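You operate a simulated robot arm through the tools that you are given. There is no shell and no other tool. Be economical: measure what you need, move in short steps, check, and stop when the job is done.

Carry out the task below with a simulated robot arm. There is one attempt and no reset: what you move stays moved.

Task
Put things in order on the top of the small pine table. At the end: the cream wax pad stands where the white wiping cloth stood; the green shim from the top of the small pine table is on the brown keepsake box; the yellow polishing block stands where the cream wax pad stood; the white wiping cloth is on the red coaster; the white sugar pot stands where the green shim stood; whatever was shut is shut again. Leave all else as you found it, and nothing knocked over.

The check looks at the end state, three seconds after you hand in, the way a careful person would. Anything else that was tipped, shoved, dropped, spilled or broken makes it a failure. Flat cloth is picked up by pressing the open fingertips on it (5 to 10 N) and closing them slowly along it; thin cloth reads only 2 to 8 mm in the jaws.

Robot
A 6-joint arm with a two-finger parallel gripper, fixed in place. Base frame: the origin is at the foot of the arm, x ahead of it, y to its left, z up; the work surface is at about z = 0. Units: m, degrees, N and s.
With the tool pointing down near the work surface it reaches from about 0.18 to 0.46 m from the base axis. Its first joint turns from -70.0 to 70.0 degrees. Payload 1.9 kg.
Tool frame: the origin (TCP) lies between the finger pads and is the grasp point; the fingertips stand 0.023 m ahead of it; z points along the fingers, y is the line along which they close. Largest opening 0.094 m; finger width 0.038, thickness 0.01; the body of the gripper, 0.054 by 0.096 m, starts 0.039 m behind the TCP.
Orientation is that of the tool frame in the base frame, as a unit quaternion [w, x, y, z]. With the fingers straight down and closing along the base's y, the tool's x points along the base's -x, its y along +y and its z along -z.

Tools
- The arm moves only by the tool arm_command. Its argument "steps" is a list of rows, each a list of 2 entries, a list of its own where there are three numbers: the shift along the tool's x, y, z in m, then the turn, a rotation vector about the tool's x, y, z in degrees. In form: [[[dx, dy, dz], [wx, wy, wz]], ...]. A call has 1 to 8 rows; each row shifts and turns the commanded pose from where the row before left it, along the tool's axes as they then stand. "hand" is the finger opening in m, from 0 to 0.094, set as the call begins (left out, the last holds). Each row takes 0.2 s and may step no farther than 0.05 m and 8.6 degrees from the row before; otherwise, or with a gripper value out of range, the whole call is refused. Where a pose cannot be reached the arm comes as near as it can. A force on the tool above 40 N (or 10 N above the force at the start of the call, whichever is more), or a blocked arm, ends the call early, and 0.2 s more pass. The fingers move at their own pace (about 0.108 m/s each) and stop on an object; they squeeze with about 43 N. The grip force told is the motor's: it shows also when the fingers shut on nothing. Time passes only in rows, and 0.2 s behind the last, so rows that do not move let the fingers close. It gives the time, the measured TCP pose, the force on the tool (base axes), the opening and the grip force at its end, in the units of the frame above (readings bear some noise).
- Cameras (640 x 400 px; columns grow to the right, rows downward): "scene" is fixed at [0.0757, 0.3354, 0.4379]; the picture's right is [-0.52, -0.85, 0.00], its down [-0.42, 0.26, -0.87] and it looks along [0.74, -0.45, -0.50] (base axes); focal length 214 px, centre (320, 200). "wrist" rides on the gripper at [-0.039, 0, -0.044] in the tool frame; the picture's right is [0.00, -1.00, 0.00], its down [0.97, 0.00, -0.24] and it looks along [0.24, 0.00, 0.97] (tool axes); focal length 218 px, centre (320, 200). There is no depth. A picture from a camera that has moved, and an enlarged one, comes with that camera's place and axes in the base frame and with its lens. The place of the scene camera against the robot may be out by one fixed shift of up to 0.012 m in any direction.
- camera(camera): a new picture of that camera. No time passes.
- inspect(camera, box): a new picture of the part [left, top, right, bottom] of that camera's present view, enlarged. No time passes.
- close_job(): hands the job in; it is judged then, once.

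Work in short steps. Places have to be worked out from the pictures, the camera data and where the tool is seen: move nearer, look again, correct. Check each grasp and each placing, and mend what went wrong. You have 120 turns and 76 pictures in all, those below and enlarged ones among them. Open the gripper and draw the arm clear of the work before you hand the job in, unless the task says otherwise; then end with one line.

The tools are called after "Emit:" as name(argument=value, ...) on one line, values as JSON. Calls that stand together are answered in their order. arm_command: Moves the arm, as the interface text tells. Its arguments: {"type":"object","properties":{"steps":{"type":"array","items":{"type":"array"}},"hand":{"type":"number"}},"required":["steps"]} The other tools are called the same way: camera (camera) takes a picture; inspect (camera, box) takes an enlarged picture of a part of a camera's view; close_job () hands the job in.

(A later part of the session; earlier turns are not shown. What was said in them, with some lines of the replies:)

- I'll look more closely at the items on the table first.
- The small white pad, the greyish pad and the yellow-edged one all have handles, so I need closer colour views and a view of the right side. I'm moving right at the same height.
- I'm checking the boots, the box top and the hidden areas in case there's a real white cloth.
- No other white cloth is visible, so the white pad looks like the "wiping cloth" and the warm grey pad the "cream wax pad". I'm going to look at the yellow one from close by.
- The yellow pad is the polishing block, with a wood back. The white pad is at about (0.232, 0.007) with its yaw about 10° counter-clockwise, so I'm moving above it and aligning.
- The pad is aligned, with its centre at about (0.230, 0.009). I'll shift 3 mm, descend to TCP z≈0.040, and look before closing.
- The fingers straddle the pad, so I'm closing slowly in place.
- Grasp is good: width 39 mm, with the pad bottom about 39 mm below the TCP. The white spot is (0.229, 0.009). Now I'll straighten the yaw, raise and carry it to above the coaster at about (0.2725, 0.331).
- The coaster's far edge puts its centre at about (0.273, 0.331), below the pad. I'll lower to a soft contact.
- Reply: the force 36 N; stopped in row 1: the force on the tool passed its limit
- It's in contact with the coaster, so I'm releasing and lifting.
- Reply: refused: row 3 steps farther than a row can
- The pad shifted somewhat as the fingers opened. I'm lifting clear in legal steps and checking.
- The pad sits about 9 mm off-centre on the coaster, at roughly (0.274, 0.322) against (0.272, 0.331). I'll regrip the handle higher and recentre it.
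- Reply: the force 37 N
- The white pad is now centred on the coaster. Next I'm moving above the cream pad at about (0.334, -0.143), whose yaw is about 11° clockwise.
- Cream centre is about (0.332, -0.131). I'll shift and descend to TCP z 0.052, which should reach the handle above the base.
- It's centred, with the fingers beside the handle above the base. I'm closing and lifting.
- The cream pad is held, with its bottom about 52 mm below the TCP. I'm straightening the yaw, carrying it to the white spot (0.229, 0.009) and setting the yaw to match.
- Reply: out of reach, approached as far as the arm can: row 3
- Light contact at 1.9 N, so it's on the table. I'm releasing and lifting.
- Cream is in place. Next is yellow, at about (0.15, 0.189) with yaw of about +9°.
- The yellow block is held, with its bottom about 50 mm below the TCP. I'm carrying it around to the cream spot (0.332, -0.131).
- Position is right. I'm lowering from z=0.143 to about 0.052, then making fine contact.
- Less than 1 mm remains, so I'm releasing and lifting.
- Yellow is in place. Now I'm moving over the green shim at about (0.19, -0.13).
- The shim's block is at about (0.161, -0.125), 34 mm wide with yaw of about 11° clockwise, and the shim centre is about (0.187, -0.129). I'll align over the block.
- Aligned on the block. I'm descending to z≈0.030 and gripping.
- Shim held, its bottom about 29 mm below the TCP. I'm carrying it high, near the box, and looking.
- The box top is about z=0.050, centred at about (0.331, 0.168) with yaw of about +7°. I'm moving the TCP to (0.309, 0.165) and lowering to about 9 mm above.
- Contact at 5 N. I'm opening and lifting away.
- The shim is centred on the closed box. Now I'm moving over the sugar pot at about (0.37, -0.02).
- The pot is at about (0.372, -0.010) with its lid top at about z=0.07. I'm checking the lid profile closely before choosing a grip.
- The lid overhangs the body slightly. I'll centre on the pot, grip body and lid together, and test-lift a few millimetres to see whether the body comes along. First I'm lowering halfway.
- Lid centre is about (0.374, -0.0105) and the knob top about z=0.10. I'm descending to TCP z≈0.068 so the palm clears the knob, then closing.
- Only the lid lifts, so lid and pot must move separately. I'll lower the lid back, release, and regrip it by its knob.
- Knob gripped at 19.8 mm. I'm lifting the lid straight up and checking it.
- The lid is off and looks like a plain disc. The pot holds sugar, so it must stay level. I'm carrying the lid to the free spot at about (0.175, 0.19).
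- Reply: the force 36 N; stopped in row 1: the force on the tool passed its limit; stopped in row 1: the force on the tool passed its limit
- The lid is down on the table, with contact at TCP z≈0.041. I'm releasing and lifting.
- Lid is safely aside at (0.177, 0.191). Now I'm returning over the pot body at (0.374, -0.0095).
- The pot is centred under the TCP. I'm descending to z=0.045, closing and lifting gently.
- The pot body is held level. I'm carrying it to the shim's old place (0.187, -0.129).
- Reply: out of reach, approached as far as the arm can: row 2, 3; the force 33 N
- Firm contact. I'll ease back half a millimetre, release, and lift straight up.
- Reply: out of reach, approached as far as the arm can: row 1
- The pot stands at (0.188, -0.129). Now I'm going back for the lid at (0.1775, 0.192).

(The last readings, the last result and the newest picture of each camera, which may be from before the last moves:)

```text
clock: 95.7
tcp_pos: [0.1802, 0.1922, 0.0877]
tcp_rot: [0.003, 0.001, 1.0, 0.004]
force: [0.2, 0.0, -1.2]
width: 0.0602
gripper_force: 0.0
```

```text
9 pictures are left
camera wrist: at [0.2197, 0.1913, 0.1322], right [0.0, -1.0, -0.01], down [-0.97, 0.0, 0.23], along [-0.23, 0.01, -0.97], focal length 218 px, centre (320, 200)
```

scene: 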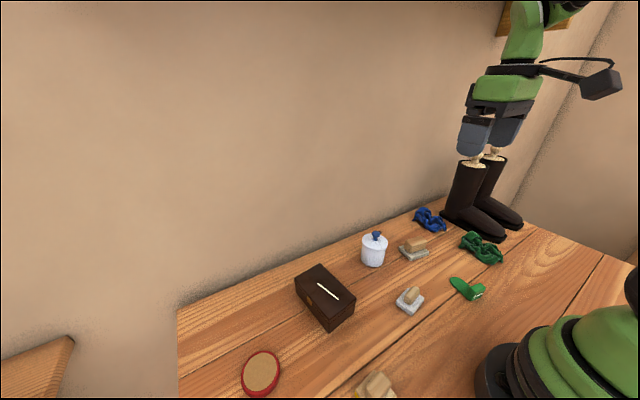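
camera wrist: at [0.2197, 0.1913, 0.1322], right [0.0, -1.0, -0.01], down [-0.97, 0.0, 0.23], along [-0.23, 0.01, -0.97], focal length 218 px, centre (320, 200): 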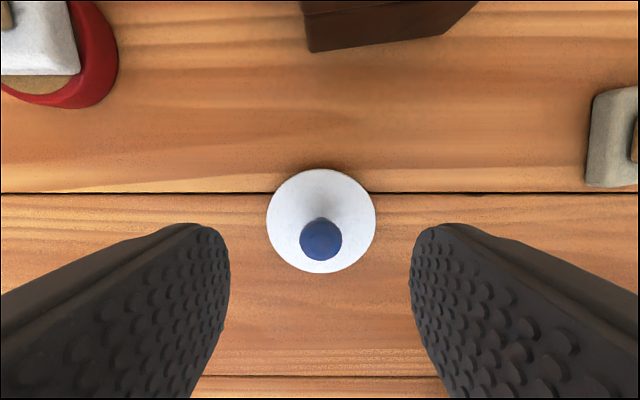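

Emit:
arm_command(steps=[[[0.001, 0, 0.03], [0, 0, 0]], [[0, 0, 0.016], [0, 0, 0]], [[0, 0, 0], [0, 0, 0]]])

Emit:
arm_command(steps=[[[0, 0, 0], [0, 0, 0]], [[0, 0, 0], [0, 0, 0]], [[0, 0, 0], [0, 0, 0]]], hand=0.008)

Emit:
arm_command(steps=[[[0, 0, -0.01], [0, 0, 0]], [[0, 0, -0.04], [0, 0, 0]], [[0, 0, -0.045], [0, 0, 0]], [[0, 0, -0.02], [0, 0, 0]], [[0, 0, 0], [0, 0, 0]]])

```text
clock: 96.5
tcp_pos: [0.1782, 0.1922, 0.0424]
tcp_rot: [0.004, 0.002, 1.0, 0.004]
force: [-0.2, 0.6, 0.6]
width: 0.0601
gripper_force: 0.1
```

```text
clock: 97.3
tcp_pos: [0.1785, 0.1919, 0.0422]
tcp_rot: [0.003, 0.002, 1.0, 0.003]
force: [-0.3, -1.4, 2.7]
width: 0.0194
gripper_force: 43.4
```

```text
clock: 98.5
tcp_pos: [0.1766, 0.1919, 0.1555]
tcp_rot: [0.004, 0.0, 1.0, 0.003]
force: [-0.4, 0.4, -0.2]
width: 0.0191
gripper_force: 43.5
```

Lid held. I'm carrying it back to above the pot at (0.188, -0.129).

Emit:
arm_command(steps=[[[-0.034, -0.0355, 0], [0, 0, 0]], [[-0.035, -0.035, 0], [0, 0, 0]], [[0, -0.045, 0], [0, 0, 0]], [[0, -0.045, 0], [0, 0, 0]], [[0, -0.045, 0], [0, 0, 0]], [[0, -0.045, 0], [0, 0, 0]], [[0.03, -0.035, 0], [0, 0, 0]], [[0.0285, -0.035, 0], [0, 0, 0]]])

Emit:
arm_command(steps=[[[0, 0, 0], [0, 0, 0]], [[0, 0, 0.03], [0, 0, 0]], [[0, 0, 0], [0, 0, 0]]])

Emit:
camera(camera="wrist")

Emit:
inspect(camera="scene", box=[420, 210, 520, 310])

```text
clock: 100.3
tcp_pos: [0.1882, -0.13, 0.1546]
tcp_rot: [0.003, 0.001, 1.0, 0.004]
force: [-0.1, 0.1, -1.1]
width: 0.0188
gripper_force: 42.8
```

```text
clock: 101.1
tcp_pos: [0.1887, -0.1288, 0.1225]
tcp_rot: [0.003, 0.002, 1.0, 0.003]
force: [0.3, -0.1, -0.1]
width: 0.0187
gripper_force: 42.6
```

```text
8 pictures are left
camera wrist: at [0.2285, -0.1291, 0.168], right [0.0, -1.0, -0.01], down [-0.97, 0.0, 0.23], along [-0.23, 0.01, -0.97], focal length 218 px, centre (320, 200)
```

wrist: 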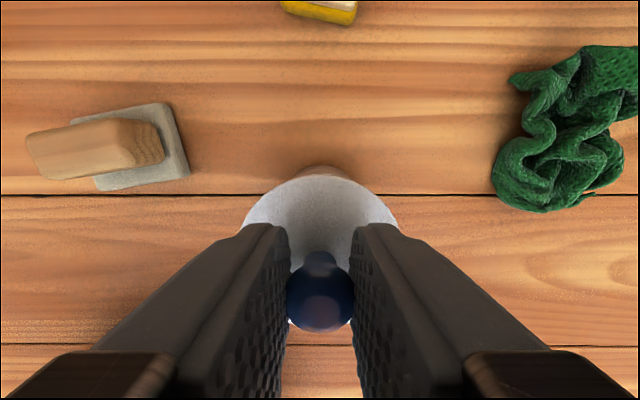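

```text
4.00 times, centred on (470, 260) of scene
camera zoom: at [0.0757, 0.3353, 0.4379], right [-0.52, -0.85, 0.0], down [-0.42, 0.26, -0.87], along [0.74, -0.45, -0.5], focal length 858 px, centre (-280, -40)
```

zoom: 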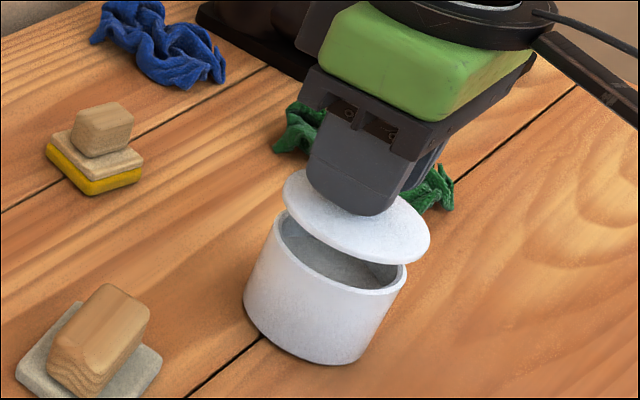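

The lid looks level and centred over the pot. I'm lowering towards the seating height of about 0.100.

Emit:
arm_command(steps=[[[0.0005, 0, 0.008], [0, 0, 0]], [[0, 0, 0.006], [0, 0, 0]], [[0, 0, 0], [0, 0, 0]]])

Emit:
arm_command(steps=[[[0, 0, 0.002], [0, 0, 0]], [[0, 0, 0], [0, 0, 0]]])

Emit:
arm_command(steps=[[[0, 0, 0.002], [0, 0, 0]], [[0, 0, 0], [0, 0, 0]]])

```text
clock: 101.9
tcp_pos: [0.1881, -0.1287, 0.1101]
tcp_rot: [0.003, 0.003, 1.0, 0.004]
force: [-0.2, -0.3, -0.8]
width: 0.019
gripper_force: 43.2
```

```text
clock: 102.5
tcp_pos: [0.1888, -0.1283, 0.1084]
tcp_rot: [0.004, 0.002, 1.0, 0.002]
force: [0.2, 0.6, 0.0]
width: 0.0187
gripper_force: 42.9
```

```text
clock: 103.1
tcp_pos: [0.188, -0.1281, 0.1068]
tcp_rot: [0.004, 0.002, 1.0, 0.003]
force: [0.1, -0.3, 0.2]
width: 0.0187
gripper_force: 43.5
```

Emit:
arm_command(steps=[[[0, 0, 0.002], [0, 0, 0]], [[0, 0, 0], [0, 0, 0]]])

Emit:
arm_command(steps=[[[0, 0, 0.0015], [0, 0, 0]], [[0, 0, 0], [0, 0, 0]]])

Emit:
arm_command(steps=[[[0, 0, 0.001], [0, 0, 0]], [[0, 0, 0], [0, 0, 0]]])

```text
clock: 103.7
tcp_pos: [0.1879, -0.1284, 0.1036]
tcp_rot: [0.004, 0.002, 1.0, 0.004]
force: [0.4, -0.6, -1.5]
width: 0.0186
gripper_force: 43.0
```

```text
clock: 104.3
tcp_pos: [0.1881, -0.1275, 0.1024]
tcp_rot: [0.003, 0.002, 1.0, 0.003]
force: [-0.4, -0.2, 0.0]
width: 0.0189
gripper_force: 42.8
```

```text
clock: 104.9
tcp_pos: [0.1861, -0.1288, 0.1021]
tcp_rot: [0.003, 0.002, 1.0, 0.003]
force: [-0.4, 0.0, -0.3]
width: 0.0189
gripper_force: 43.0
```

There's no collision and the flange must be entering the pot. I'm continuing gently.

Emit:
arm_command(steps=[[[0, 0, 0.001], [0, 0, 0]], [[0, 0, 0], [0, 0, 0]]])

Emit:
arm_command(steps=[[[0, 0, 0.001], [0, 0, 0]], [[0, 0, 0], [0, 0, 0]]])

Emit:
inspect(camera="scene", box=[430, 230, 510, 310])

```text
clock: 105.5
tcp_pos: [0.1883, -0.1285, 0.1014]
tcp_rot: [0.002, 0.002, 1.0, 0.004]
force: [0.5, -0.1, -0.2]
width: 0.0188
gripper_force: 42.7
```

```text
clock: 106.1
tcp_pos: [0.1871, -0.1292, 0.1002]
tcp_rot: [0.003, 0.002, 1.0, 0.004]
force: [-0.6, 0.0, -0.9]
width: 0.019
gripper_force: 43.1
```

```text
5.00 times, centred on (470, 270) of scene
camera zoom: at [0.0757, 0.3354, 0.4379], right [-0.52, -0.85, 0.0], down [-0.42, 0.26, -0.87], along [0.74, -0.45, -0.5], focal length 1072 px, centre (-430, -150)
```

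zoom: 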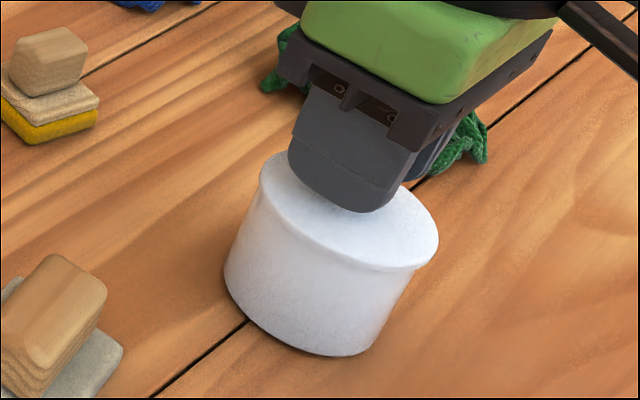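

The lid looks practically seated. One more millimetre, then I'll release.

Emit:
arm_command(steps=[[[0, 0, 0.0008], [0, 0, 0]], [[0, 0, 0], [0, 0, 0]]])

Emit:
arm_command(steps=[[[0, 0, 0], [0, 0, 0]], [[0, 0, 0], [0, 0, 0]], [[0, 0, 0], [0, 0, 0]]], hand=0.06)

Emit:
arm_command(steps=[[[0, 0, -0.02], [0, 0, 0]], [[0, 0, -0.045], [0, 0, 0]], [[0, 0, -0.045], [0, 0, 0]], [[0, 0, -0.04], [0, 0, 0]], [[0, 0.045, 0], [0, 0, 0]], [[0, 0.045, 0], [0, 0, 0]], [[0, 0, 0], [0, 0, 0]]])

Emit:
inspect(camera="scene", box=[430, 230, 510, 310])

```text
clock: 106.7
tcp_pos: [0.1871, -0.1277, 0.1001]
tcp_rot: [0.005, 0.001, 1.0, 0.003]
force: [3.2, 3.9, 24.0]
width: 0.0186
gripper_force: 43.0
```

```text
clock: 107.0
tcp_pos: [0.1873, -0.1292, 0.1009]
tcp_rot: [0.005, 0.002, 1.0, 0.003]
force: [-0.1, -0.4, -0.9]
width: 0.06
gripper_force: 0.1
stopped in row 1: the force on the tool passed its limit (the readings are from after the stop); the commanded pose is now the measured one
```

```text
clock: 108.5
tcp_pos: [0.1877, -0.0409, 0.2518]
tcp_rot: [0.004, 0.001, 1.0, 0.002]
force: [0.0, -0.4, 0.6]
width: 0.06
gripper_force: 0.0
```

```text
5.00 times, centred on (470, 270) of scene
camera zoom: at [0.0757, 0.3354, 0.4379], right [-0.52, -0.85, 0.0], down [-0.42, 0.26, -0.87], along [0.74, -0.45, -0.5], focal length 1072 px, centre (-430, -150)
```

zoom: 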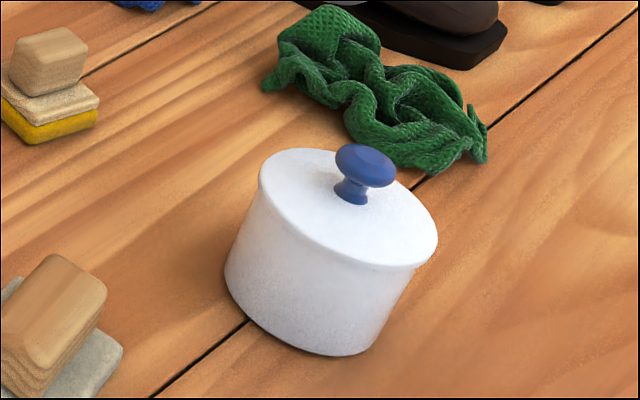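

The lid is seated. I'm raising the arm clear and doing a final overall check.

Emit:
arm_command(steps=[[[-0.03, 0.03, -0.025], [0, 0, 0]], [[-0.03, 0.03, -0.025], [0, 0, 0]], [[0, 0.04, -0.025], [0, 0, 0]], [[0, 0.04, -0.015], [0, 0, 0]], [[0, 0.04, 0], [0, 0, 0]], [[0, 0, 0], [0, 0, 0]]], hand=0.094)

Emit:
camera(camera="wrist")

Emit:
camera(camera="scene")

Emit:
inspect(camera="scene", box=[220, 240, 380, 400])

```text
clock: 110.0
tcp_pos: [0.2478, 0.1411, 0.3416]
tcp_rot: [0.004, 0.002, 1.0, 0.002]
force: [-0.3, 0.1, 0.1]
width: 0.0941
gripper_force: 0.1
```

```text
4 pictures are left
camera wrist: at [0.2865, 0.1403, 0.3867], right [0.0, -1.0, -0.01], down [-0.97, 0.0, 0.23], along [-0.23, 0.01, -0.97], focal length 218 px, centre (320, 200)
```

wrist: 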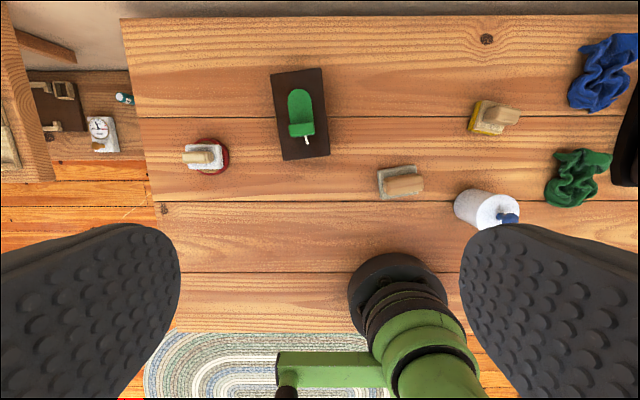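

```text
3 pictures are left
```

scene: 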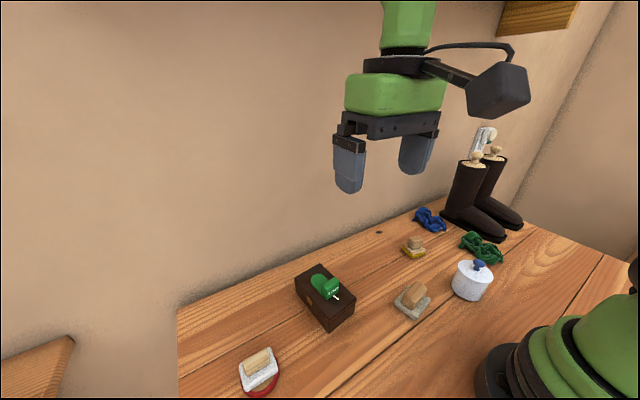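

```text
2.50 times, centred on (300, 320) of scene
camera zoom: at [0.0757, 0.3354, 0.4379], right [-0.52, -0.85, 0.0], down [-0.42, 0.26, -0.87], along [0.74, -0.45, -0.5], focal length 536 px, centre (370, -100)
```

zoom: 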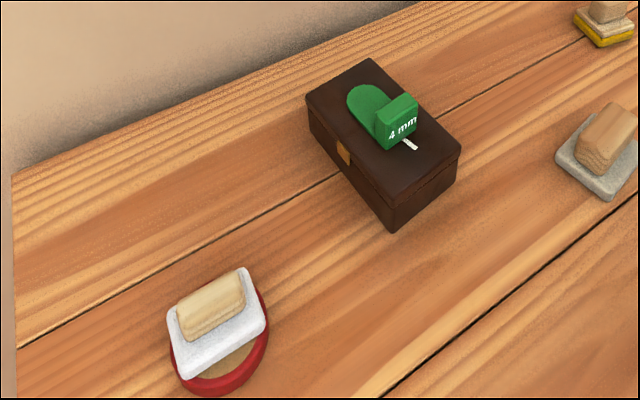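

Everything is where the task asks, the box and pot are shut, and the arm is clear, so I'm handing in.

Emit:
close_job()

```text
The job is handed in.
```

The job is handed in: all five pieces are where the task asked and the pot's lid is back on. I took the small white-padded block as the "white wiping cloth" and the warm grey one as the "cream wax pad", because no other white cloth was visible.
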